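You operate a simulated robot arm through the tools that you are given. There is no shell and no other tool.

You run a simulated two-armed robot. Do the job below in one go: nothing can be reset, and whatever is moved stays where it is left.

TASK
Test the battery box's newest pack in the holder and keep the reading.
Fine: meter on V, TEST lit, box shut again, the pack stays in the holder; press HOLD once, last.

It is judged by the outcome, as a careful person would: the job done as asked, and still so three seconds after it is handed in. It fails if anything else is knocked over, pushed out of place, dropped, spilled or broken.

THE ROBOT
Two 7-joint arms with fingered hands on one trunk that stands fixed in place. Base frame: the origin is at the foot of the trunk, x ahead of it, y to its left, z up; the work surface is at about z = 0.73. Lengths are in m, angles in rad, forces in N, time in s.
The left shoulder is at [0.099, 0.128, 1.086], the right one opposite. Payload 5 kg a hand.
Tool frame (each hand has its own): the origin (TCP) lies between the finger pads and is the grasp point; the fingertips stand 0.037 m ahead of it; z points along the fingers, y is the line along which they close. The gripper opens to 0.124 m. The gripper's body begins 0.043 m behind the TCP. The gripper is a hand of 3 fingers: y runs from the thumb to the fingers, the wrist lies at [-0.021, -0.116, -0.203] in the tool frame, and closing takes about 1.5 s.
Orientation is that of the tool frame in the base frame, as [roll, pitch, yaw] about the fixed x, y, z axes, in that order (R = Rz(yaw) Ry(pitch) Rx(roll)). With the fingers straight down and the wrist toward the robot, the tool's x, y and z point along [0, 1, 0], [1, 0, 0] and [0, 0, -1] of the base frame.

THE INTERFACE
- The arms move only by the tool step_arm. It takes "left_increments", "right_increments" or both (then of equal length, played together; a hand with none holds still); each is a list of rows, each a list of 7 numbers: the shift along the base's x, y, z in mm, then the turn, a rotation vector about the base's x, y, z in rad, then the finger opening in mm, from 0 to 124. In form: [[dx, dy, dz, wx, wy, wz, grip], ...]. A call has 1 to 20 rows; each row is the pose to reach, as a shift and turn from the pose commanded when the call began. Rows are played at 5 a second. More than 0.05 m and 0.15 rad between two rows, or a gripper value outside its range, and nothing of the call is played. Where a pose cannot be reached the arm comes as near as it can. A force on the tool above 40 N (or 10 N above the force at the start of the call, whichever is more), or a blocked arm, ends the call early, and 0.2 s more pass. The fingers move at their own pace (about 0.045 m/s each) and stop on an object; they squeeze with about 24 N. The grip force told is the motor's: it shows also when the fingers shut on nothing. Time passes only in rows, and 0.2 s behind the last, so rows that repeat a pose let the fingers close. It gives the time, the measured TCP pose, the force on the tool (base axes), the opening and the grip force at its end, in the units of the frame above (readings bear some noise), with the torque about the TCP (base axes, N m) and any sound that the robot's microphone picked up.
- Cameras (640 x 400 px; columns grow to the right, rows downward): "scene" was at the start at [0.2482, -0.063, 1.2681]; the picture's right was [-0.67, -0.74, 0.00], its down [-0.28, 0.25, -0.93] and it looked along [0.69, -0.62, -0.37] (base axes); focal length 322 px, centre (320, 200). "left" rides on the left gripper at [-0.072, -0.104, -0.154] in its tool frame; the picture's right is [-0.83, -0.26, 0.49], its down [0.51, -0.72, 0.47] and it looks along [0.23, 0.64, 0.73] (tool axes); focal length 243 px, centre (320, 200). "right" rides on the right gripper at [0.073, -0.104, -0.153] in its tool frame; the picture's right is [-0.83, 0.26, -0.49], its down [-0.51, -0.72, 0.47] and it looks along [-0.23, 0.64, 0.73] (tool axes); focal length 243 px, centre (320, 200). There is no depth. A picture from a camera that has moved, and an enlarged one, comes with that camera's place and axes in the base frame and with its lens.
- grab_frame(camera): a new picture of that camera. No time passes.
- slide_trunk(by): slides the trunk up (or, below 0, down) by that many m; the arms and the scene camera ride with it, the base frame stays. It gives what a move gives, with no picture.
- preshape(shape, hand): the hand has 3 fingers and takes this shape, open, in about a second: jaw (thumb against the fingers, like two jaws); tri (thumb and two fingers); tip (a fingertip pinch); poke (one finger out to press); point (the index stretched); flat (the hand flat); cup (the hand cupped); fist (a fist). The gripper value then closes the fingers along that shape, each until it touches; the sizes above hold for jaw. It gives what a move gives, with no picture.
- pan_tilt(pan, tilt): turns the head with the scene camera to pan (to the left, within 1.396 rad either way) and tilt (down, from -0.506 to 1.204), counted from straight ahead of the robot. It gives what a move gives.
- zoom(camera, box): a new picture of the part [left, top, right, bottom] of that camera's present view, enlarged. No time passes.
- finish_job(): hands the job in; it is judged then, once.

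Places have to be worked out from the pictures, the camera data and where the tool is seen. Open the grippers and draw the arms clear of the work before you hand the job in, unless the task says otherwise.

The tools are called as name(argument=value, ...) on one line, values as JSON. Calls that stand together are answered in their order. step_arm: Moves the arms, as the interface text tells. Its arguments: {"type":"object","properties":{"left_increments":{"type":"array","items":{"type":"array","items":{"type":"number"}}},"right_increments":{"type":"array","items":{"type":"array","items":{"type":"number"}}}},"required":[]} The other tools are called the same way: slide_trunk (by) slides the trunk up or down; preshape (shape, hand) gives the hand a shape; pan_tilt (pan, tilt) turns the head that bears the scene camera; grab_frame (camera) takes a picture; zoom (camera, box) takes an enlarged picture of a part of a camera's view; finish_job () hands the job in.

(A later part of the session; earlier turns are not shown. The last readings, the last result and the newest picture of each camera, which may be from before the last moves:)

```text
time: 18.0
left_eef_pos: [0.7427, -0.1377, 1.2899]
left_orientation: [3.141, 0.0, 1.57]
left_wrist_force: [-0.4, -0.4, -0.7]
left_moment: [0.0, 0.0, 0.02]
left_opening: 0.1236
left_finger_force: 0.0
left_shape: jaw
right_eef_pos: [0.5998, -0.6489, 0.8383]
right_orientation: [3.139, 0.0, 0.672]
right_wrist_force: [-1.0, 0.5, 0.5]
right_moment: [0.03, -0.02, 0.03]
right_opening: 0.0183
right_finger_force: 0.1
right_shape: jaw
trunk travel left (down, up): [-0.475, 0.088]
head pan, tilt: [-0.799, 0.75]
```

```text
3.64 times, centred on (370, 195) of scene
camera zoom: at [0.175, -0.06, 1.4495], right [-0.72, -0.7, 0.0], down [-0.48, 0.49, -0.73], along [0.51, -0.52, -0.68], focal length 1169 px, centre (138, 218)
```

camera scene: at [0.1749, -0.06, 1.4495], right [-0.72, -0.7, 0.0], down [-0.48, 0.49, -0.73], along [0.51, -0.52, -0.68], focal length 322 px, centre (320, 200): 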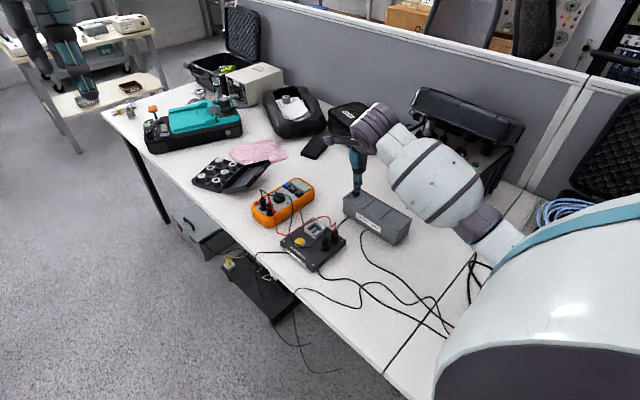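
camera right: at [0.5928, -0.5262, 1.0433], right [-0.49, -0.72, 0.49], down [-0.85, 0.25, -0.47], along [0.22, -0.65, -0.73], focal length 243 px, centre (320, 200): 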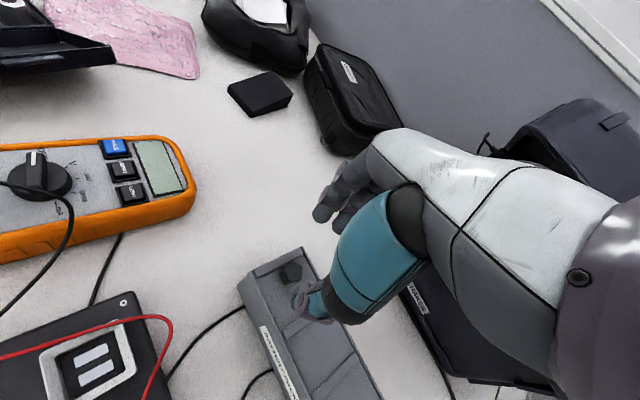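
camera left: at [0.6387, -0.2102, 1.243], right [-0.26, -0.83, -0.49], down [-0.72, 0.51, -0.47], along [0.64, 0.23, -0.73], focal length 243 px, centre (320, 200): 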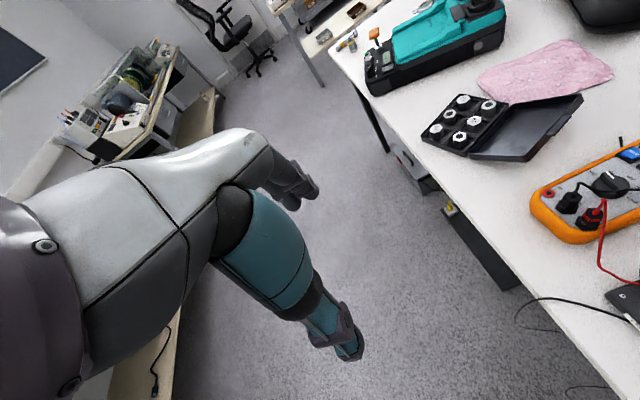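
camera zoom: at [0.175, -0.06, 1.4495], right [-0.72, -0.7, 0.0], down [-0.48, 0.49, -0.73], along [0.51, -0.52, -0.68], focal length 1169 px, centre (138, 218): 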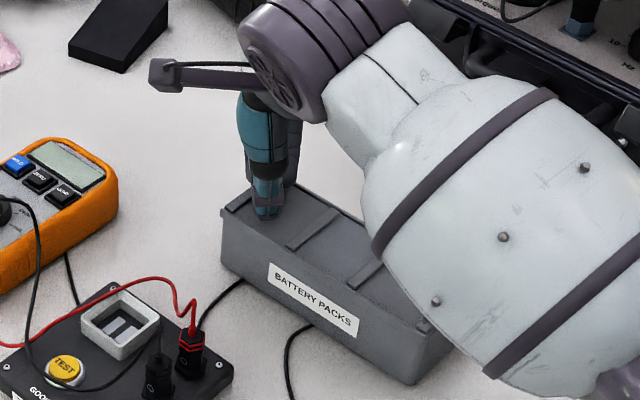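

Opening 18 mm with no grip force yet, so contact isn't made; I close further.

step_arm(right_increments=[[0, 0, 0, 0, 0, 0, 12], [0, 0, 0, 0, 0, 0, 6], [0, 0, 0, 0, 0, 0, 0], [0, 0, 0, 0, 0, 0, 0], [0, 0, 0, 0, 0, 0, 0]])

zoom(camera="right", box=[230, 170, 390, 330])

```text
time: 19.2
left_eef_pos: [0.7417, -0.139, 1.2902]
left_orientation: [3.141, -0.001, 1.57]
left_wrist_force: [0.9, 0.0, -0.5]
left_moment: [0.0, 0.01, 0.0]
left_opening: 0.1236
left_finger_force: 0.0
left_shape: jaw
right_eef_pos: [0.5988, -0.6493, 0.8369]
right_orientation: [3.14, 0.0, 0.671]
right_wrist_force: [-1.0, 1.9, 0.2]
right_moment: [0.03, 0.02, -0.01]
right_opening: 0.0121
right_finger_force: 23.8
right_shape: jaw
trunk travel left (down, up): [-0.475, 0.088]
head pan, tilt: [-0.799, 0.75]
```

```text
2.50 times, centred on (310, 250) of right
camera zoom: at [0.5916, -0.5214, 0.9901], right [-0.49, -0.72, 0.49], down [-0.85, 0.25, -0.47], along [0.22, -0.65, -0.73], focal length 606 px, centre (345, 75)
```

zoom: 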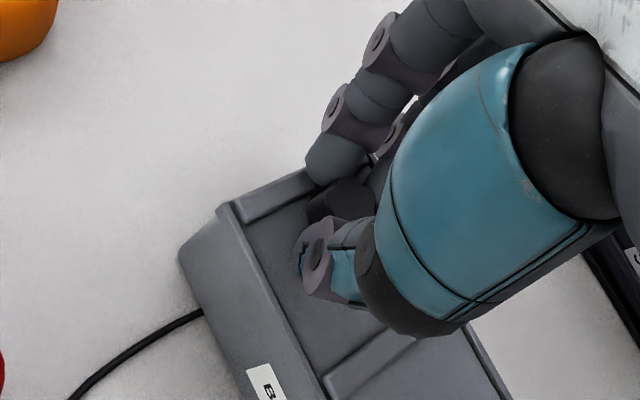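

The knob is gripped (23.8 N, opening 12 mm). I test the slide with a tiny 4 mm pull toward −x first and read the force.

step_arm(right_increments=[[-2, 0, 0, 0, 0, 0, 0], [-4, 0, 0, 0, 0, 0, 0], [-4, 0, 0, 0, 0, 0, 0]])

zoom(camera="right", box=[230, 170, 390, 330])

```text
time: 20.0
left_eef_pos: [0.7415, -0.1377, 1.2904]
left_orientation: [-3.141, 0.0, 1.571]
left_wrist_force: [0.5, 0.0, 0.5]
left_moment: [0.0, -0.02, 0.01]
left_opening: 0.1238
left_finger_force: 0.0
left_shape: jaw
right_eef_pos: [0.5959, -0.6496, 0.8374]
right_orientation: [3.139, 0.001, 0.67]
right_wrist_force: [0.1, 0.4, 0.0]
right_moment: [0.02, -0.03, -0.02]
right_opening: 0.0119
right_finger_force: 23.4
right_shape: jaw
trunk travel left (down, up): [-0.475, 0.088]
head pan, tilt: [-0.799, 0.75]
```

```text
2.50 times, centred on (310, 250) of right
camera zoom: at [0.5881, -0.5218, 0.9901], right [-0.49, -0.72, 0.49], down [-0.85, 0.25, -0.47], along [0.22, -0.65, -0.73], focal length 606 px, centre (345, 75)
```

zoom: 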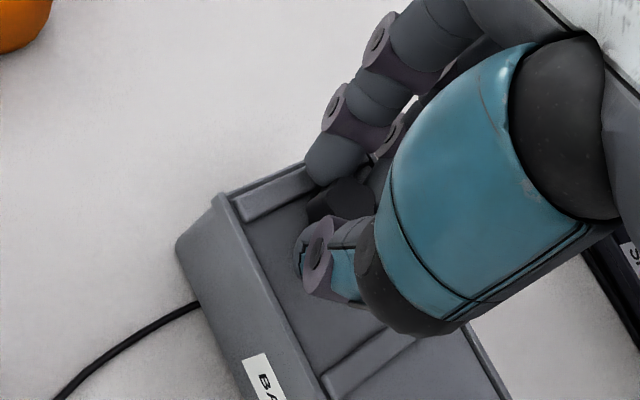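

The lid slides freely toward −x (force ≈0, the lid left the +x rim, box stayed). I slide it on another ~90 mm.

step_arm(right_increments=[[-8, 0, 0, 0, 0, 0, 0], [-16, 0, 0, 0, 0, 0, 0], [-24, 0, 0, 0, 0, 0, 0], [-32, 0, 0, 0, 0, 0, 0], [-40, 0, 0, 0, 0, 0, 0], [-48, 0, 0, 0, 0, 0, 0], [-56, 0, 0, 0, 0, 0, 0], [-64, 0, 0, 0, 0, 0, 0], [-72, 0, 0, 0, 0, 0, 0], [-80, 0, 0, 0, 0, 0, 0], [-86, 0, 0, 0, 0, 0, 0], [-86, 0, 0, 0, 0, 0, 0]])

grab_frame(camera="right")

grab_frame(camera="scene")

```text
time: 22.6
left_eef_pos: [0.7416, -0.1382, 1.2911]
left_orientation: [-3.141, 0.001, 1.571]
left_wrist_force: [1.1, 0.0, -0.7]
left_moment: [0.03, -0.02, -0.02]
left_opening: 0.1238
left_finger_force: 0.1
left_shape: jaw
right_eef_pos: [0.5098, -0.6496, 0.8374]
right_orientation: [3.14, 0.001, 0.67]
right_wrist_force: [-0.3, 3.8, 1.5]
right_moment: [0.11, 0.0, 0.0]
right_opening: 0.0123
right_finger_force: 24.2
right_shape: jaw
trunk travel left (down, up): [-0.475, 0.088]
head pan, tilt: [-0.799, 0.75]
```

```text
taken
camera right: at [0.5018, -0.5224, 0.9902], right [-0.49, -0.72, 0.49], down [-0.85, 0.25, -0.47], along [0.22, -0.65, -0.73], focal length 243 px, centre (320, 200)
```

right: 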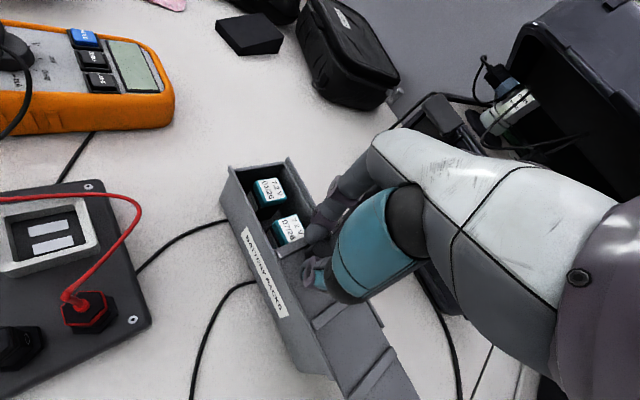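

```text
taken
camera scene: at [0.175, -0.0597, 1.4495], right [-0.72, -0.7, 0.0], down [-0.48, 0.49, -0.73], along [0.51, -0.52, -0.68], focal length 322 px, centre (320, 200)
```

scene: 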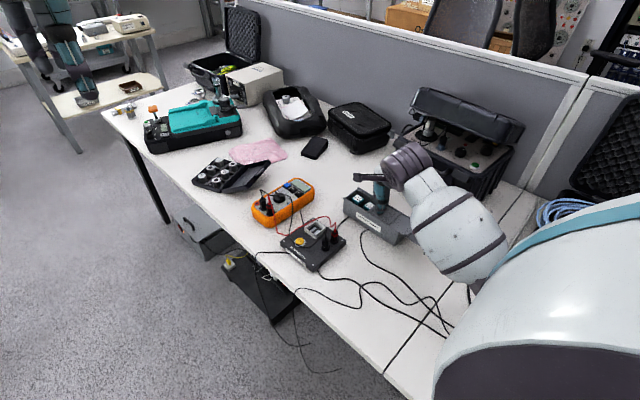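

Packs labelled 7.2 V 03/26 and 07/26 appear. I zoom in and then keep sliding to reveal the rest.

zoom(camera="right", box=[210, 150, 340, 260])

zoom(camera="scene", box=[330, 170, 440, 250])

step_arm(right_increments=[[-8, 0, 0, 0, 0, 0, 0], [-16, 0, 0, 0, 0, 0, 0], [-24, 0, 0, 0, 0, 0, 0], [-32, 0, 0, 0, 0, 0, 0], [-40, 0, 0, 0, 0, 0, 0], [-40, 0, 0, 0, 0, 0, 0]])

grab_frame(camera="right")

```text
3.64 times, centred on (275, 205) of right
camera zoom: at [0.5018, -0.5224, 0.9902], right [-0.49, -0.72, 0.49], down [-0.85, 0.25, -0.47], along [0.22, -0.65, -0.73], focal length 882 px, centre (484, 182)
```

zoom: 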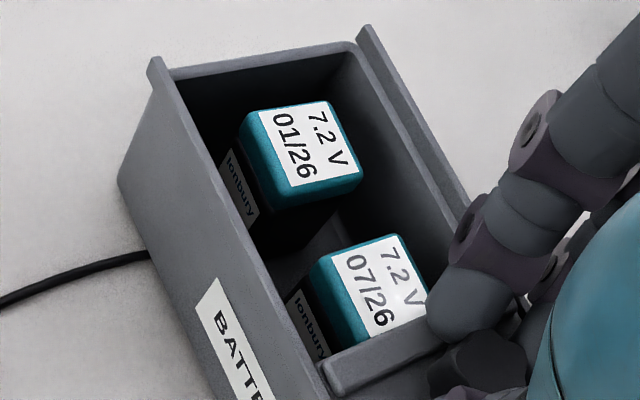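

```text
5.00 times, centred on (385, 210) of scene
camera zoom: at [0.175, -0.0597, 1.4495], right [-0.72, -0.7, 0.0], down [-0.48, 0.49, -0.73], along [0.51, -0.52, -0.68], focal length 1608 px, centre (-5, 150)
```

zoom: 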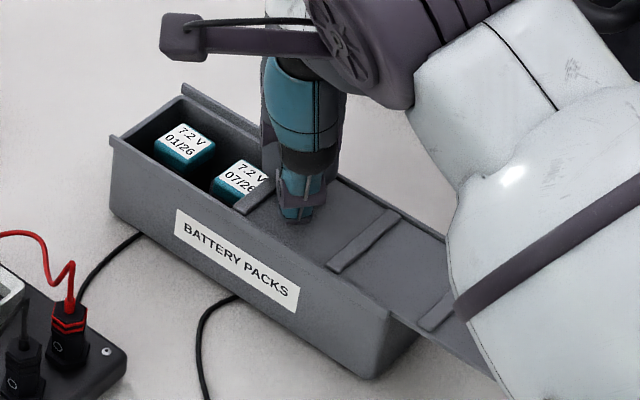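

```text
time: 24.0
left_eef_pos: [0.7427, -0.1396, 1.2892]
left_orientation: [-3.141, 0.0, 1.57]
left_wrist_force: [0.1, 0.0, -0.2]
left_moment: [-0.04, 0.02, 0.02]
left_opening: 0.1237
left_finger_force: 0.1
left_shape: jaw
right_eef_pos: [0.4706, -0.65, 0.8377]
right_orientation: [3.139, 0.001, 0.669]
right_wrist_force: [-0.4, 0.1, -0.6]
right_moment: [-0.01, -0.01, 0.0]
right_opening: 0.012
right_finger_force: 23.7
right_shape: jaw
trunk travel left (down, up): [-0.475, 0.088]
head pan, tilt: [-0.799, 0.75]
```

```text
taken
camera right: at [0.4628, -0.5223, 0.9905], right [-0.49, -0.72, 0.49], down [-0.85, 0.25, -0.47], along [0.22, -0.65, -0.73], focal length 243 px, centre (320, 200)
```

right: 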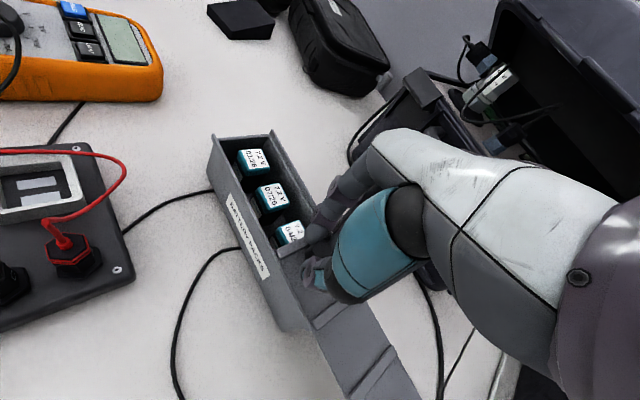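

A third pack shows. I zoom to read it.

zoom(camera="right", box=[200, 120, 340, 260])

zoom(camera="scene", box=[330, 170, 440, 250])

```text
2.86 times, centred on (270, 190) of right
camera zoom: at [0.4628, -0.5223, 0.9905], right [-0.49, -0.72, 0.49], down [-0.85, 0.25, -0.47], along [0.22, -0.65, -0.73], focal length 693 px, centre (463, 229)
```

zoom: 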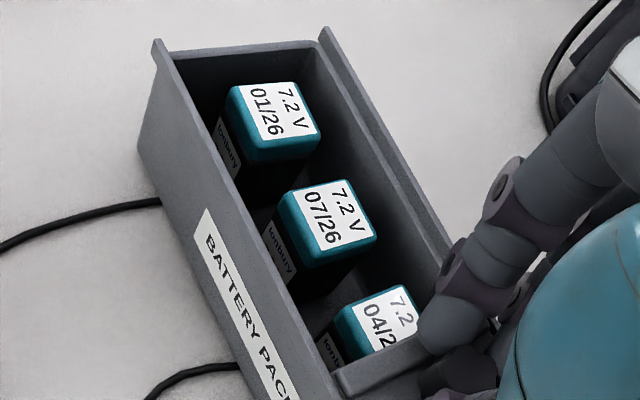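

```text
5.00 times, centred on (385, 210) of scene
camera zoom: at [0.1755, -0.0608, 1.4493], right [-0.72, -0.7, 0.0], down [-0.48, 0.49, -0.73], along [0.51, -0.52, -0.68], focal length 1608 px, centre (-5, 150)
```

zoom: 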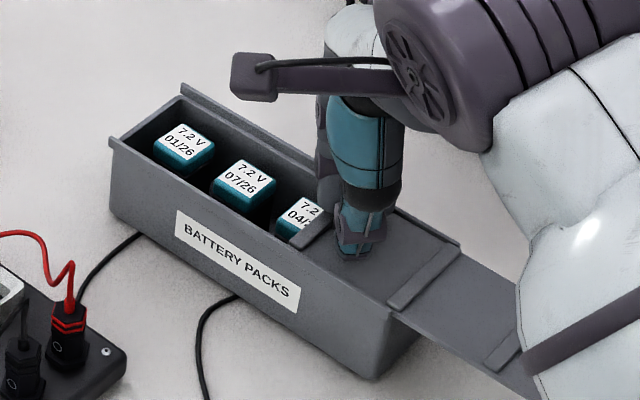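

The third pack reads 04/2?. I slide a bit further, watching for a stop.

step_arm(right_increments=[[-5, 0, 0, 0, 0, 0, 0], [-10, 0, 0, 0, 0, 0, 0], [-15, 0, 0, 0, 0, 0, 0], [-15, 0, 0, 0, 0, 0, 0]])

zoom(camera="right", box=[190, 110, 350, 270])

zoom(camera="scene", box=[330, 170, 440, 250])

```text
time: 25.0
left_eef_pos: [0.7422, -0.1393, 1.2904]
left_orientation: [-3.14, 0.0, 1.57]
left_wrist_force: [0.4, 0.7, 0.8]
left_moment: [-0.01, 0.01, 0.01]
left_opening: 0.1236
left_finger_force: 0.1
left_shape: jaw
right_eef_pos: [0.4554, -0.6491, 0.8377]
right_orientation: [3.139, 0.0, 0.672]
right_wrist_force: [0.2, 0.0, 0.6]
right_moment: [-0.04, -0.02, 0.03]
right_opening: 0.0122
right_finger_force: 24.5
right_shape: jaw
trunk travel left (down, up): [-0.475, 0.088]
head pan, tilt: [-0.799, 0.75]
```

```text
2.50 times, centred on (270, 190) of right
camera zoom: at [0.4479, -0.5219, 0.9904], right [-0.49, -0.72, 0.49], down [-0.85, 0.25, -0.47], along [0.22, -0.65, -0.73], focal length 606 px, centre (445, 225)
```

zoom: 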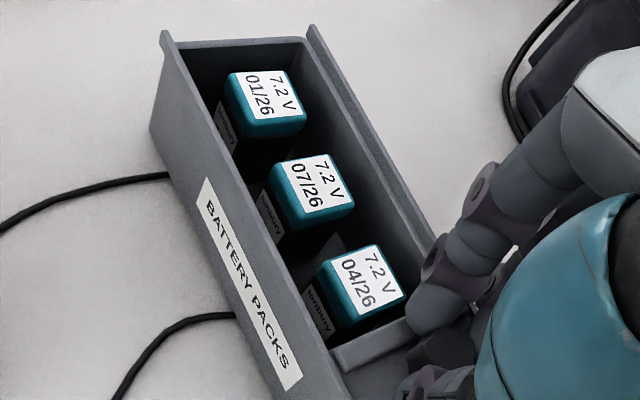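

```text
5.00 times, centred on (385, 210) of scene
camera zoom: at [0.1755, -0.0607, 1.4494], right [-0.72, -0.7, 0.0], down [-0.48, 0.49, -0.73], along [0.51, -0.52, -0.68], focal length 1608 px, centre (-5, 150)
```

zoom: 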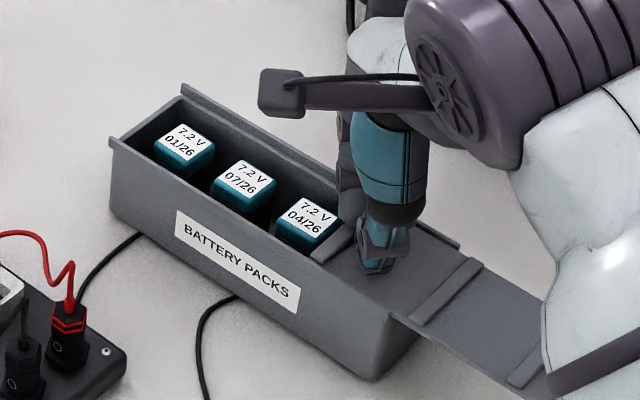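

So far 01/26, 07/26, 04/26; with a 49 mm pitch a fourth pack could sit at x≈0.45 under the lid. I slide further in small moves to check.

step_arm(right_increments=[[-4, 0, 0, 0, 0, 0, 0], [-8, 0, 0, 0, 0, 0, 0], [-12, 0, 0, 0, 0, 0, 0], [-12, 0, 0, 0, 0, 0, 0]])

zoom(camera="right", box=[190, 110, 350, 270])

zoom(camera="scene", box=[330, 170, 440, 250])

```text
time: 26.0
left_eef_pos: [0.7417, -0.1379, 1.2907]
left_orientation: [3.141, 0.001, 1.571]
left_wrist_force: [-0.3, 0.9, 0.0]
left_moment: [-0.01, 0.01, -0.02]
left_opening: 0.1237
left_finger_force: 0.1
left_shape: jaw
right_eef_pos: [0.4417, -0.6478, 0.8361]
right_orientation: [3.138, 0.001, 0.673]
right_wrist_force: [-0.3, -0.7, 0.5]
right_moment: [-0.06, -0.03, -0.01]
right_opening: 0.0119
right_finger_force: 23.8
right_shape: jaw
trunk travel left (down, up): [-0.475, 0.088]
head pan, tilt: [-0.799, 0.75]
```

```text
2.50 times, centred on (270, 190) of right
camera zoom: at [0.4348, -0.5213, 0.9901], right [-0.49, -0.72, 0.49], down [-0.85, 0.25, -0.47], along [0.22, -0.65, -0.73], focal length 606 px, centre (445, 225)
```

zoom: 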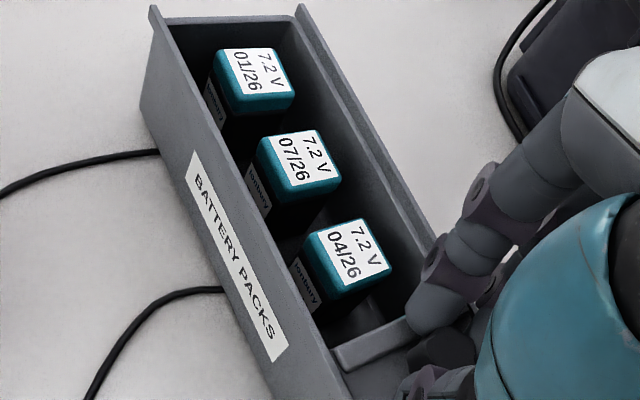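

```text
5.00 times, centred on (385, 210) of scene
camera zoom: at [0.1752, -0.0605, 1.4495], right [-0.72, -0.7, 0.0], down [-0.48, 0.49, -0.73], along [0.51, -0.52, -0.68], focal length 1608 px, centre (-5, 150)
```

zoom: 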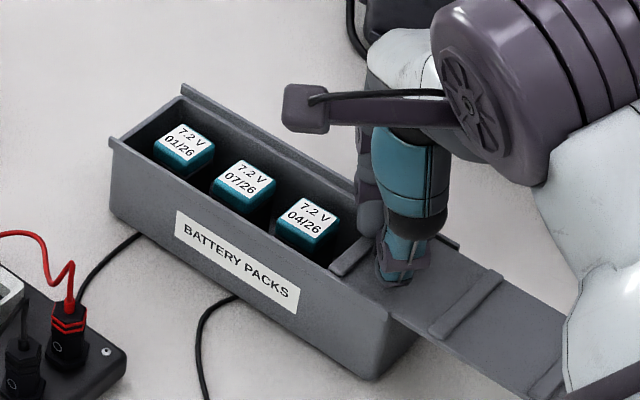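

Still no force. I slide 15 mm more to see whether a fourth slot holds a pack.

step_arm(right_increments=[[-4, 0, 0, 0, 0, 0, 0], [-8, 0, 0, 0, 0, 0, 0], [-12, 0, 0, 0, 0, 0, 0], [-15, 0, 0, 0, 0, 0, 0], [-15, 0, 0, 0, 0, 0, 0]])

zoom(camera="right", box=[190, 110, 350, 270])

zoom(camera="scene", box=[330, 170, 440, 250])

```text
time: 27.2
left_eef_pos: [0.7413, -0.1388, 1.2912]
left_orientation: [-3.141, -0.002, 1.571]
left_wrist_force: [-0.7, -0.5, 1.2]
left_moment: [-0.02, 0.02, 0.05]
left_opening: 0.1237
left_finger_force: 0.1
left_shape: jaw
right_eef_pos: [0.4269, -0.6485, 0.8371]
right_orientation: [3.137, 0.001, 0.671]
right_wrist_force: [0.1, 1.3, 2.2]
right_moment: [-0.05, -0.06, 0.0]
right_opening: 0.0119
right_finger_force: 24.0
right_shape: jaw
trunk travel left (down, up): [-0.475, 0.088]
head pan, tilt: [-0.799, 0.75]
```

```text
2.50 times, centred on (270, 190) of right
camera zoom: at [0.4196, -0.5214, 0.9899], right [-0.49, -0.72, 0.49], down [-0.85, 0.25, -0.47], along [0.22, -0.65, -0.73], focal length 606 px, centre (445, 225)
```

zoom: 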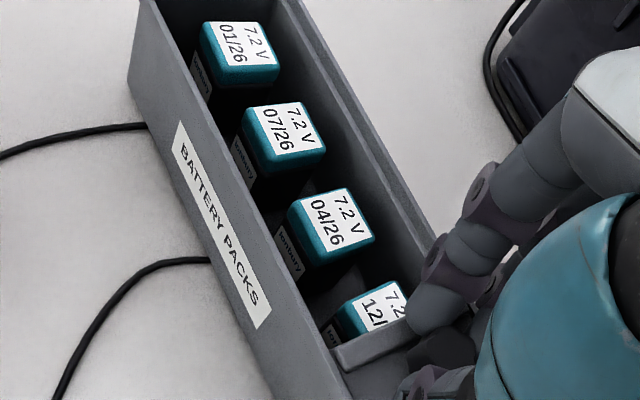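

```text
5.00 times, centred on (385, 210) of scene
camera zoom: at [0.175, -0.0598, 1.4495], right [-0.72, -0.7, 0.0], down [-0.48, 0.49, -0.73], along [0.51, -0.52, -0.68], focal length 1608 px, centre (-5, 150)
```

zoom: 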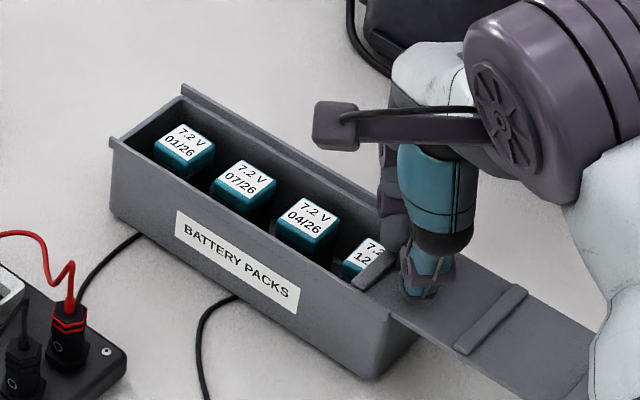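

A fourth pack starts with 12/ — its year decides. I slide a few mm more, still watching for a stop.

step_arm(right_increments=[[-3, 0, 0, 0, 0, 0, 0], [-6, 0, 0, 0, 0, 0, 0], [-6, 0, 0, 0, 0, 0, 0]])

zoom(camera="right", box=[250, 190, 330, 270])

zoom(camera="scene", box=[380, 200, 430, 240])

```text
time: 28.0
left_eef_pos: [0.7428, -0.1387, 1.2893]
left_orientation: [-3.14, 0.0, 1.571]
left_wrist_force: [0.5, -0.5, 0.4]
left_moment: [0.01, -0.01, -0.02]
left_opening: 0.1238
left_finger_force: 0.1
left_shape: jaw
right_eef_pos: [0.4219, -0.6486, 0.8368]
right_orientation: [3.139, -0.002, 0.673]
right_wrist_force: [-0.6, 1.7, 1.1]
right_moment: [0.07, -0.02, 0.0]
right_opening: 0.012
right_finger_force: 24.1
right_shape: jaw
trunk travel left (down, up): [-0.475, 0.088]
head pan, tilt: [-0.799, 0.75]
```

```text
5.00 times, centred on (290, 230) of right
camera zoom: at [0.4143, -0.5216, 0.9901], right [-0.49, -0.72, 0.49], down [-0.85, 0.25, -0.47], along [0.22, -0.65, -0.73], focal length 1213 px, centre (470, 50)
```

zoom: 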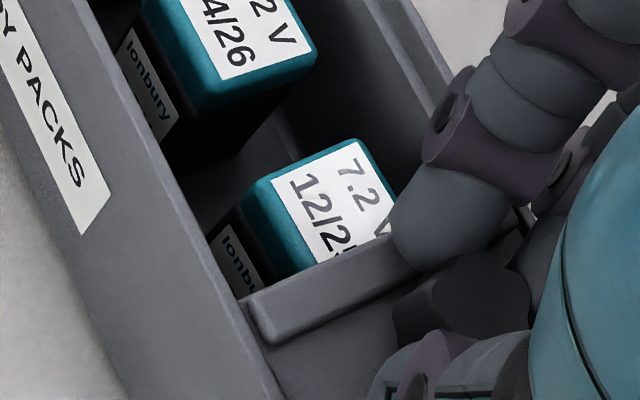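

```text
10.00 times, centred on (405, 220) of scene
camera zoom: at [0.1751, -0.0598, 1.4494], right [-0.72, -0.7, 0.0], down [-0.48, 0.49, -0.73], along [0.51, -0.52, -0.68], focal length 3215 px, centre (-530, 0)
```

zoom: 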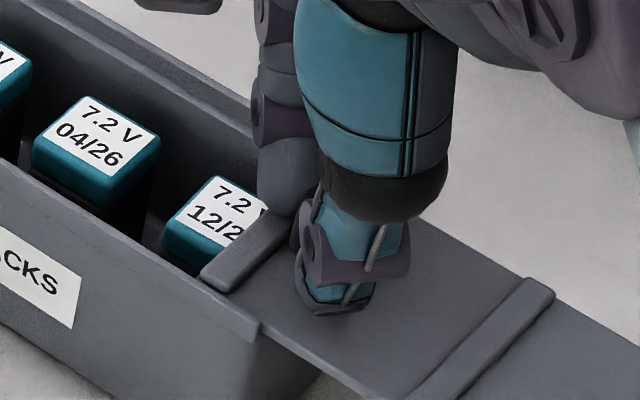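

The last digit is starting to show (looks like a 5). I slide 5 mm more to be certain.

step_arm(right_increments=[[-3, 0, 0, 0, 0, 0, 0], [-6, 0, 0, 0, 0, 0, 0], [-6, 0, 0, 0, 0, 0, 0]])

zoom(camera="right", box=[260, 190, 330, 260])

zoom(camera="scene", box=[380, 200, 430, 240])

```text
time: 28.8
left_eef_pos: [0.7423, -0.1382, 1.2908]
left_orientation: [-3.14, -0.001, 1.571]
left_wrist_force: [0.5, 0.3, 0.4]
left_moment: [0.01, -0.01, 0.02]
left_opening: 0.1238
left_finger_force: 0.1
left_shape: jaw
right_eef_pos: [0.4152, -0.6487, 0.8373]
right_orientation: [3.139, 0.002, 0.673]
right_wrist_force: [-0.2, 1.0, 1.5]
right_moment: [0.05, -0.04, 0.01]
right_opening: 0.012
right_finger_force: 24.3
right_shape: jaw
trunk travel left (down, up): [-0.475, 0.088]
head pan, tilt: [-0.799, 0.75]
```

```text
5.71 times, centred on (295, 225) of right
camera zoom: at [0.4079, -0.5214, 0.9899], right [-0.49, -0.72, 0.49], down [-0.85, 0.25, -0.47], along [0.22, -0.65, -0.73], focal length 1386 px, centre (463, 57)
```

zoom: 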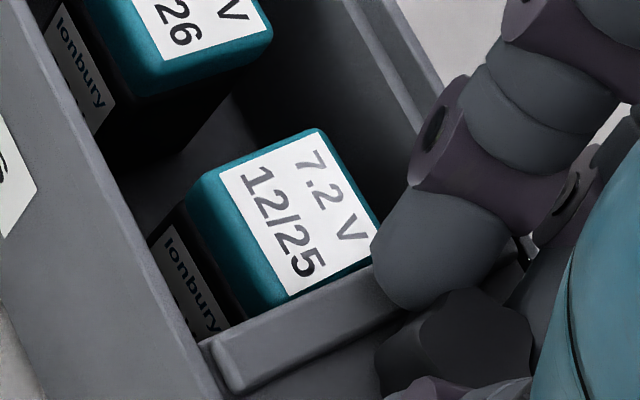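

```text
10.00 times, centred on (405, 220) of scene
camera zoom: at [0.175, -0.0598, 1.4495], right [-0.72, -0.7, 0.0], down [-0.48, 0.49, -0.73], along [0.51, -0.52, -0.68], focal length 3215 px, centre (-530, 0)
```

zoom: 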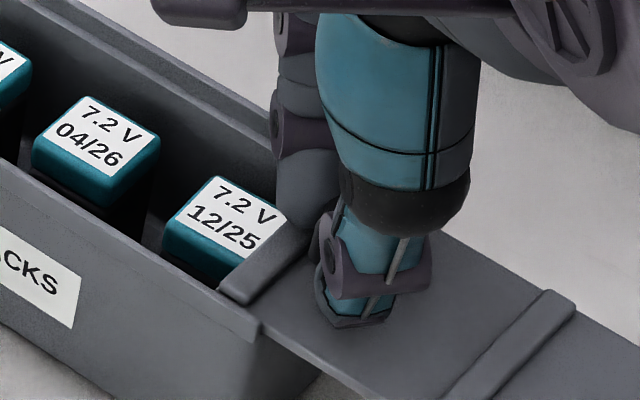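

Fourth pack is 12/25, so the newest is **07/26** (second from the +x end, at x≈0.55). I slide the lid back ~38 mm so it keeps good engagement yet leaves the 07/26 pack exposed, then release the knob and rise.

step_arm(right_increments=[[8, 0, 0, 0, 0, 0, 0], [16, 0, 0, 0, 0, 0, 0], [24, 0, 0, 0, 0, 0, 0], [32, 0, 0, 0, 0, 0, 0], [38, 0, 0, 0, 0, 0, 0], [38, 0, 0, 0, 0, 0, 0], [38, 0, 0, 0, 0, 0, 25], [38, 0, 0, 0, 0, 0, 45], [38, 0, 0, 0, 0, 0, 60], [38, 0, 0, 0, 0, 0, 60]])

zoom(camera="right", box=[190, 110, 350, 300])

zoom(camera="scene", box=[330, 170, 440, 250])

```text
time: 31.0
left_eef_pos: [0.7427, -0.1381, 1.2903]
left_orientation: [-3.141, 0.0, 1.571]
left_wrist_force: [-0.4, -0.1, -0.2]
left_moment: [0.01, 0.01, 0.0]
left_opening: 0.1236
left_finger_force: 0.0
left_shape: jaw
right_eef_pos: [0.4532, -0.6501, 0.8366]
right_orientation: [3.138, 0.001, 0.672]
right_wrist_force: [0.1, 0.6, 0.4]
right_moment: [-0.03, 0.01, 0.0]
right_opening: 0.0595
right_finger_force: 0.0
right_shape: jaw
trunk travel left (down, up): [-0.475, 0.088]
head pan, tilt: [-0.799, 0.75]
```

```text
2.11 times, centred on (270, 205) of right
camera zoom: at [0.4463, -0.5227, 0.9897], right [-0.49, -0.72, 0.49], down [-0.85, 0.25, -0.47], along [0.22, -0.65, -0.73], focal length 511 px, centre (425, 190)
```

zoom: 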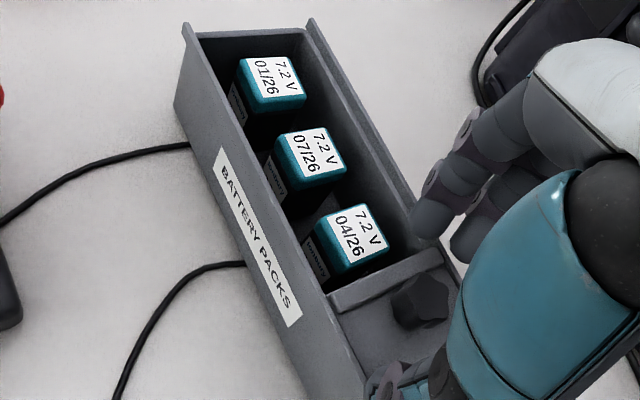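

```text
5.00 times, centred on (385, 210) of scene
camera zoom: at [0.1751, -0.0603, 1.4494], right [-0.72, -0.7, 0.0], down [-0.48, 0.49, -0.73], along [0.51, -0.52, -0.68], focal length 1608 px, centre (-5, 150)
```

zoom: 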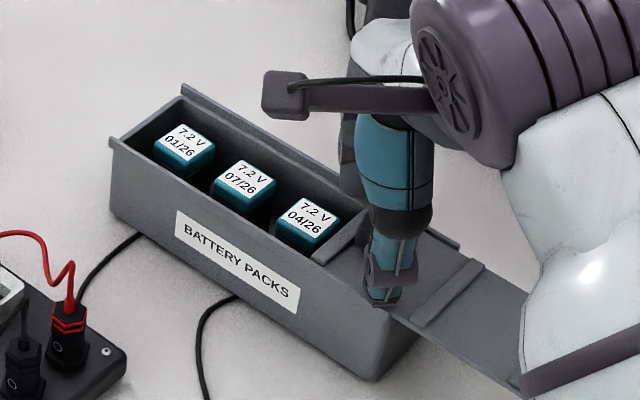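

The lid stays where it is and the box hasn't shifted. I rise, then turn the hand to yaw 0 (closing along y) above the 07/26 pack.

step_arm(right_increments=[[0, 0, 20, 0, 0, 0, 60], [0, 0, 45, 0, 0, 0, 60], [0, 0, 75, 0, 0, 0, 60], [0, 0, 105, 0, 0, 0, 60], [15, 0, 110, 0, 0, -0.1, 60], [32, 0, 110, 0, 0, -0.22, 60], [49, 0, 110, 0, 0, -0.34, 60], [66, 0, 110, 0, 0, -0.46, 60], [83, 0, 110, 0, 0, -0.58, 60], [97, -6, 110, 0, 0, -0.67, 60], [97, -6, 110, 0, 0, -0.67, 60]])

grab_frame(camera="right")

grab_frame(camera="scene")

```text
time: 33.4
left_eef_pos: [0.7421, -0.138, 1.2903]
left_orientation: [-3.141, 0.001, 1.571]
left_wrist_force: [0.8, 0.6, -0.2]
left_moment: [-0.02, -0.01, -0.01]
left_opening: 0.1236
left_finger_force: 0.1
left_shape: jaw
right_eef_pos: [0.5509, -0.6551, 0.9467]
right_orientation: [3.141, 0.001, -0.002]
right_wrist_force: [0.2, -0.5, -0.4]
right_moment: [0.01, 0.02, -0.03]
right_opening: 0.0595
right_finger_force: 0.1
right_shape: jaw
trunk travel left (down, up): [-0.475, 0.088]
head pan, tilt: [-0.799, 0.75]
```

```text
taken
camera right: at [0.624, -0.5505, 1.0998], right [-0.83, -0.26, 0.49], down [-0.51, 0.72, -0.47], along [-0.23, -0.64, -0.73], focal length 243 px, centre (320, 200)
```

right: 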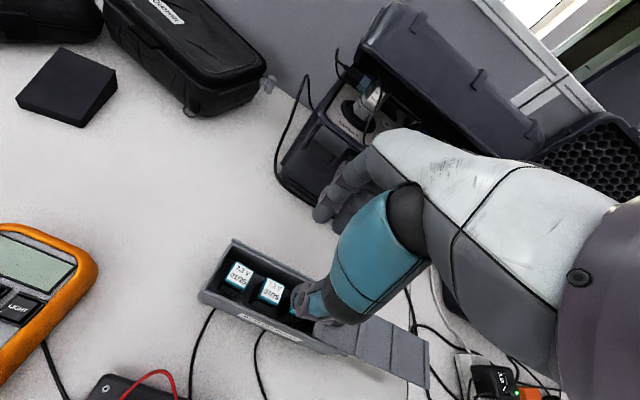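

```text
taken
camera scene: at [0.1745, -0.0602, 1.4495], right [-0.72, -0.7, 0.0], down [-0.47, 0.49, -0.73], along [0.51, -0.52, -0.68], focal length 322 px, centre (320, 200)
```

scene: 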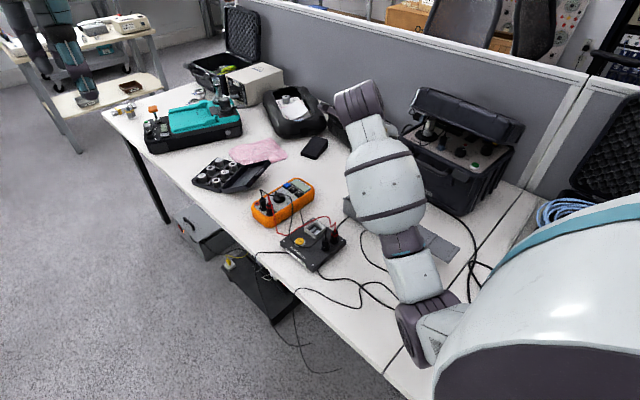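

The hand is above; I zoom to locate the 07/26 pack and the corridor beside it precisely.

zoom(camera="right", box=[190, 230, 330, 340])

```text
3.64 times, centred on (260, 285) of right
camera zoom: at [0.624, -0.5505, 1.0998], right [-0.83, -0.26, 0.49], down [-0.51, 0.72, -0.47], along [-0.23, -0.64, -0.73], focal length 882 px, centre (538, -109)
```

zoom: 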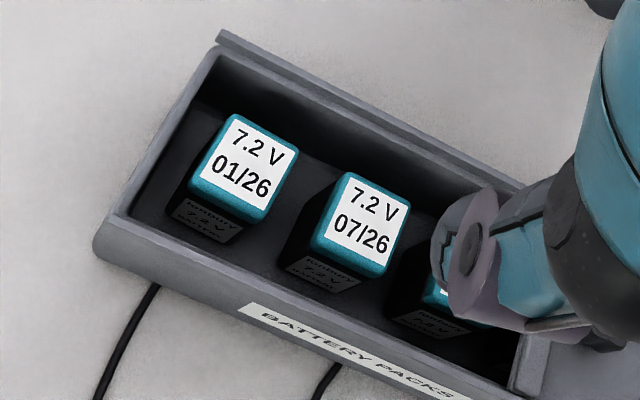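

I want to know the true fingertip gap for the tight corridor, so I zoom at my own fingertips in the wrist camera.

zoom(camera="right", box=[270, 140, 430, 340])

```text
2.00 times, centred on (350, 240) of right
camera zoom: at [0.624, -0.5505, 1.0998], right [-0.83, -0.26, 0.49], down [-0.51, 0.72, -0.47], along [-0.23, -0.64, -0.73], focal length 485 px, centre (260, 120)
```

zoom: 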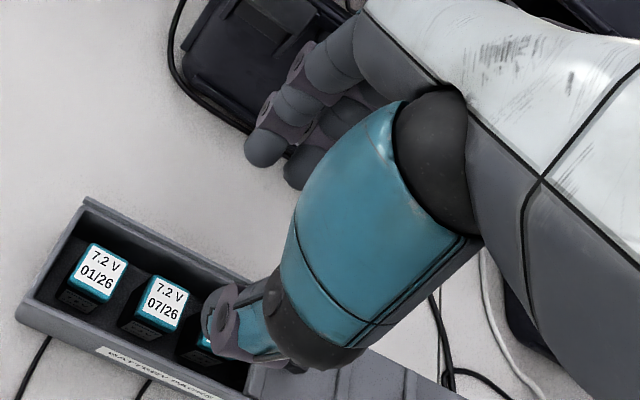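

Measured fingertips: real tip gap ≈ reading + 10 mm, two fingers ≈45 mm wide together. Gripping along x (between neighbouring packs) gives the better margins, so I turn the hand to yaw 1.57 above the pack and check the forearm against the shaker.

step_arm(right_increments=[[0, 0, 0, 0, 0, 0.14, 60], [0, 0, 0, 0, 0, 0.28, 60], [0, 0, 0, 0, 0, 0.42, 60], [-1, 1, 0, 0, 0, 0.56, 60], [-2, 2, 0, 0, 0, 0.7, 60], [-3, 3, 0, 0, 0, 0.84, 50], [-4, 4, 0, 0, 0, 0.98, 50], [-5, 5, 0, 0, 0, 1.12, 50], [-5, 5, 0, 0, 0, 1.26, 40], [-5, 5, 0, 0, 0, 1.4, 30], [-5, 5, 0, 0, 0, 1.5, 26], [-5, 5, 0, 0, 0, 1.571, 26], [-5, 5, 0, 0, 0, 1.571, 26]])

grab_frame(camera="right")

grab_frame(camera="scene")

```text
time: 36.2
left_eef_pos: [0.7418, -0.1389, 1.2893]
left_orientation: [-3.141, 0.0, 1.57]
left_wrist_force: [0.1, -1.3, -0.3]
left_moment: [0.0, 0.0, 0.0]
left_opening: 0.1235
left_finger_force: 0.0
left_shape: jaw
right_eef_pos: [0.5467, -0.6504, 0.9468]
right_orientation: [3.14, -0.001, 1.572]
right_wrist_force: [0.8, 0.8, -0.5]
right_moment: [0.04, 0.01, 0.03]
right_opening: 0.0265
right_finger_force: 0.1
right_shape: jaw
trunk travel left (down, up): [-0.475, 0.088]
head pan, tilt: [-0.799, 0.75]
```

```text
taken
camera right: at [0.4422, -0.5778, 1.0998], right [0.26, -0.83, 0.49], down [-0.72, -0.51, -0.47], along [0.64, -0.23, -0.73], focal length 243 px, centre (320, 200)
```

right: 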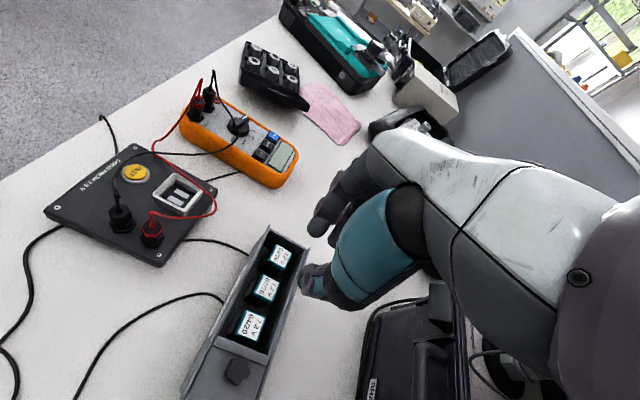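

```text
taken
camera scene: at [0.1752, -0.06, 1.4494], right [-0.72, -0.7, 0.0], down [-0.48, 0.49, -0.73], along [0.51, -0.52, -0.68], focal length 322 px, centre (320, 200)
```

scene: 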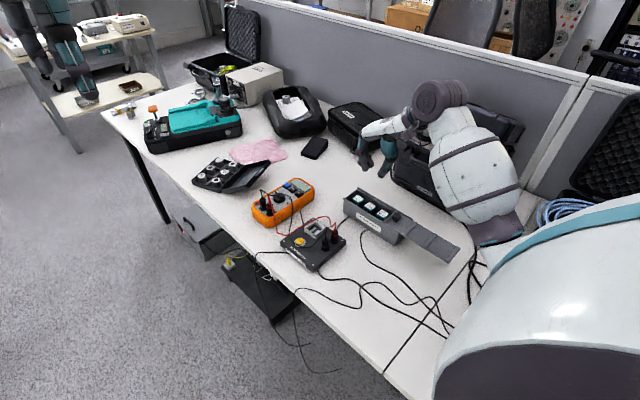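

The forearm is now well in front of the shaker. The packs are clearly visible; I zoom to locate the 07/26 pack.

zoom(camera="right", box=[190, 220, 340, 350])

zoom(camera="scene", box=[330, 170, 440, 250])

zoom(camera="right", box=[40, 130, 240, 280])

```text
3.08 times, centred on (265, 285) of right
camera zoom: at [0.4422, -0.5778, 1.0998], right [0.26, -0.83, 0.49], down [-0.72, -0.51, -0.47], along [0.64, -0.23, -0.73], focal length 746 px, centre (489, -62)
```

zoom: 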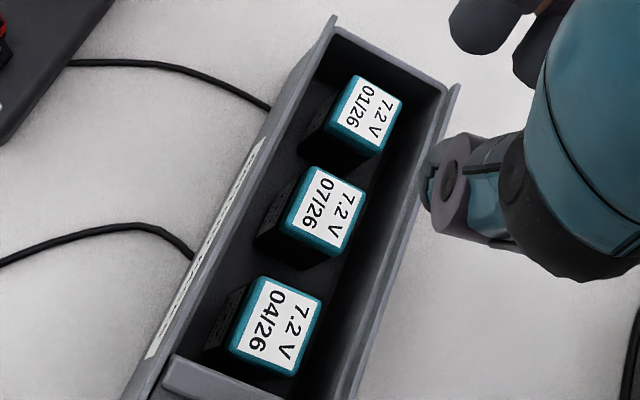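

```text
5.00 times, centred on (385, 210) of scene
camera zoom: at [0.1752, -0.06, 1.4494], right [-0.72, -0.7, 0.0], down [-0.48, 0.49, -0.73], along [0.51, -0.52, -0.68], focal length 1608 px, centre (-5, 150)
```

zoom: 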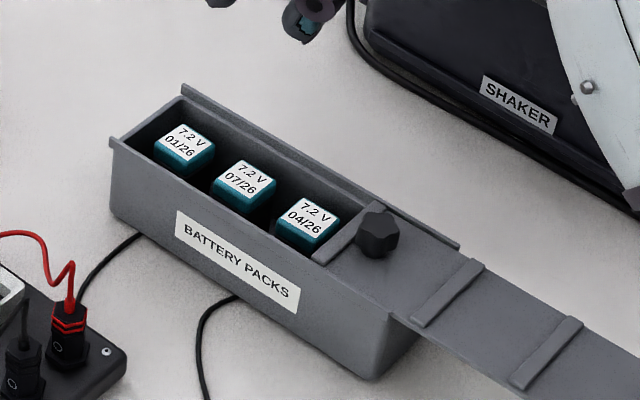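

```text
2.67 times, centred on (140, 205) of right
camera zoom: at [0.4422, -0.5778, 1.0998], right [0.26, -0.83, 0.49], down [-0.72, -0.51, -0.47], along [0.64, -0.23, -0.73], focal length 647 px, centre (800, 187)
```

zoom: 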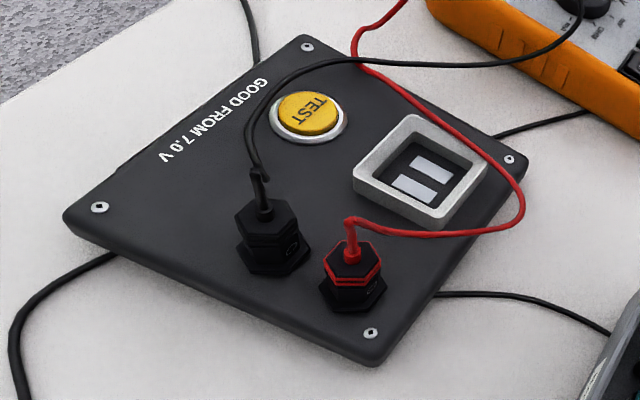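

Pack 07/26 is at about [0.543, −0.650], 26×25 mm, top z≈0.789. I set the opening to 22 and descend to just above it for a check.

step_arm(right_increments=[[-1, 0, -20, 0, 0, 0, 22], [-1, 0, -40, 0, 0, 0, 22], [-1, 0, -60, 0, 0, 0, 22], [-1, 0, -80, 0, 0, 0, 22], [-1, 0, -95, 0, 0, 0, 22], [-1, 0, -95, 0, 0, 0, 22]])

zoom(camera="right", box=[220, 160, 380, 320])

zoom(camera="scene", box=[320, 140, 440, 250])

```text
time: 37.6
left_eef_pos: [0.7416, -0.1382, 1.2897]
left_orientation: [3.14, 0.002, 1.571]
left_wrist_force: [1.3, -0.6, 0.1]
left_moment: [0.01, -0.01, 0.01]
left_opening: 0.1233
left_finger_force: 0.2
left_shape: jaw
right_eef_pos: [0.5437, -0.6519, 0.8515]
right_orientation: [3.139, -0.001, 1.572]
right_wrist_force: [0.0, 0.0, 0.1]
right_moment: [0.01, -0.01, 0.0]
right_opening: 0.0223
right_finger_force: 0.0
right_shape: jaw
trunk travel left (down, up): [-0.475, 0.088]
head pan, tilt: [-0.799, 0.75]
```

```text
2.50 times, centred on (300, 240) of right
camera zoom: at [0.4401, -0.5785, 1.0054], right [0.26, -0.83, 0.49], down [-0.72, -0.51, -0.47], along [0.64, -0.23, -0.73], focal length 606 px, centre (370, 100)
```

zoom: 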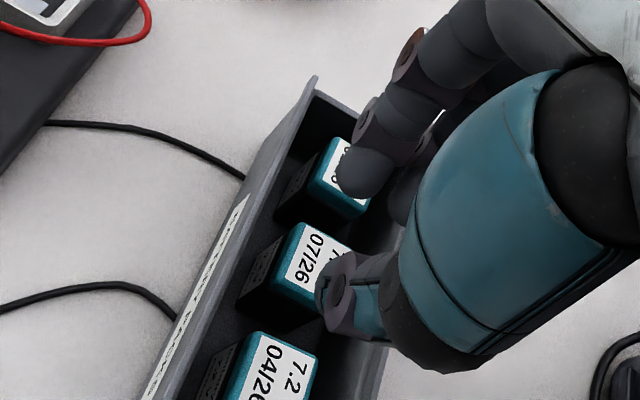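

```text
3.64 times, centred on (380, 195) of scene
camera zoom: at [0.1751, -0.0601, 1.4495], right [-0.72, -0.7, 0.0], down [-0.48, 0.49, -0.73], along [0.51, -0.52, -0.68], focal length 1169 px, centre (102, 218)
```

zoom: 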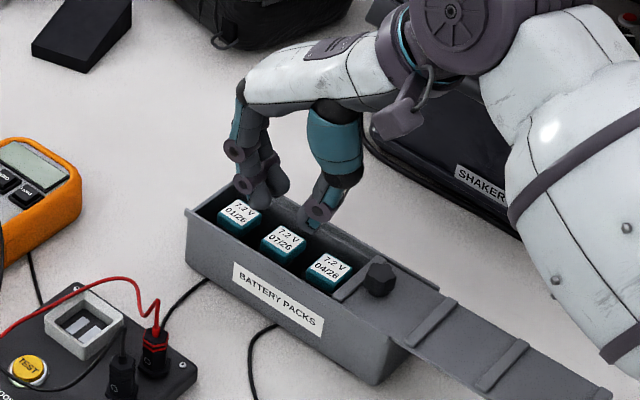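

The thumb looks closer to the pack than the fingers; I shift −3 mm in x and lower 15 mm more (tips still above the pack tops), then re-check.

step_arm(right_increments=[[-3, 1, -5, 0, 0, 0, 22], [-3, 1, -10, 0, 0, 0, 22], [-3, 1, -15, 0, 0, 0, 22], [-3, 1, -15, 0, 0, 0, 22]])

zoom(camera="right", box=[240, 180, 360, 300])

zoom(camera="scene", box=[360, 170, 430, 230])

```text
time: 38.6
left_eef_pos: [0.7431, -0.1381, 1.2911]
left_orientation: [3.141, 0.0, 1.571]
left_wrist_force: [-0.5, 0.0, 0.8]
left_moment: [0.02, -0.01, 0.0]
left_opening: 0.1239
left_finger_force: 0.1
left_shape: jaw
right_eef_pos: [0.5415, -0.6509, 0.8367]
right_orientation: [3.139, 0.0, 1.573]
right_wrist_force: [-0.9, 0.4, 0.6]
right_moment: [0.02, -0.01, 0.04]
right_opening: 0.0222
right_finger_force: 0.0
right_shape: jaw
trunk travel left (down, up): [-0.475, 0.088]
head pan, tilt: [-0.799, 0.75]
```

```text
3.33 times, centred on (300, 240) of right
camera zoom: at [0.4375, -0.5776, 0.9899], right [0.26, -0.83, 0.49], down [-0.72, -0.51, -0.47], along [0.64, -0.23, -0.73], focal length 809 px, centre (387, 67)
```

zoom: 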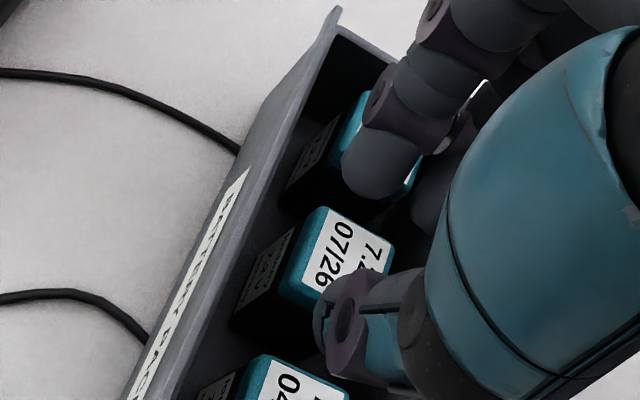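

```text
6.67 times, centred on (395, 200) of scene
camera zoom: at [0.175, -0.0601, 1.4495], right [-0.72, -0.7, 0.0], down [-0.48, 0.49, -0.73], along [0.51, -0.52, -0.68], focal length 2143 px, centre (-180, 200)
```

zoom: 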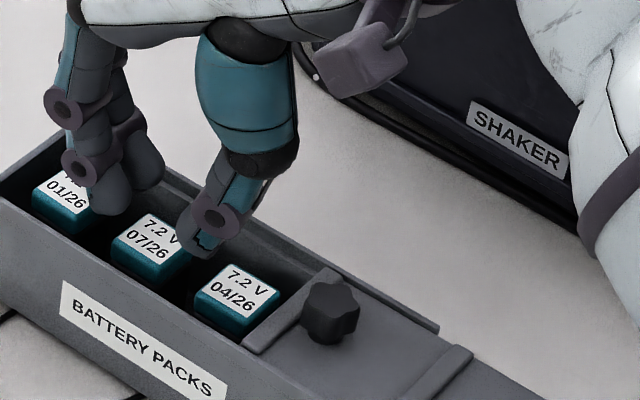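

Both views need a finer look before going into the gaps; I zoom more closely on the fingertips from both cameras.

zoom(camera="scene", box=[365, 180, 405, 215])

zoom(camera="right", box=[260, 200, 320, 300])

```text
11.43 times, centred on (385, 198) of scene
camera zoom: at [0.175, -0.0601, 1.4495], right [-0.72, -0.7, 0.0], down [-0.48, 0.49, -0.73], along [0.51, -0.52, -0.68], focal length 3674 px, centre (-423, 229)
```

zoom: 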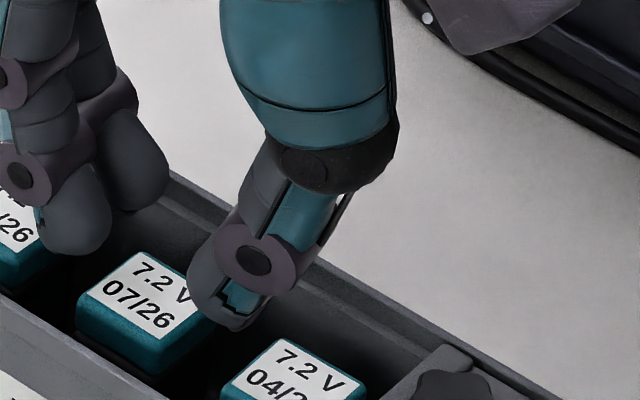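

```text
4.00 times, centred on (290, 250) of right
camera zoom: at [0.4375, -0.5776, 0.9899], right [0.26, -0.83, 0.49], down [-0.72, -0.51, -0.47], along [0.64, -0.23, -0.73], focal length 970 px, centre (440, 0)
```

zoom: 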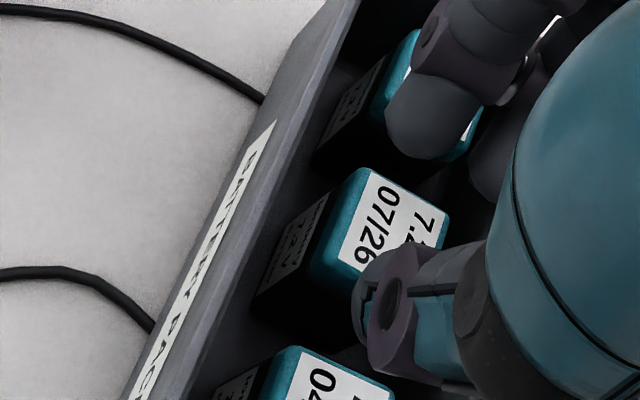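

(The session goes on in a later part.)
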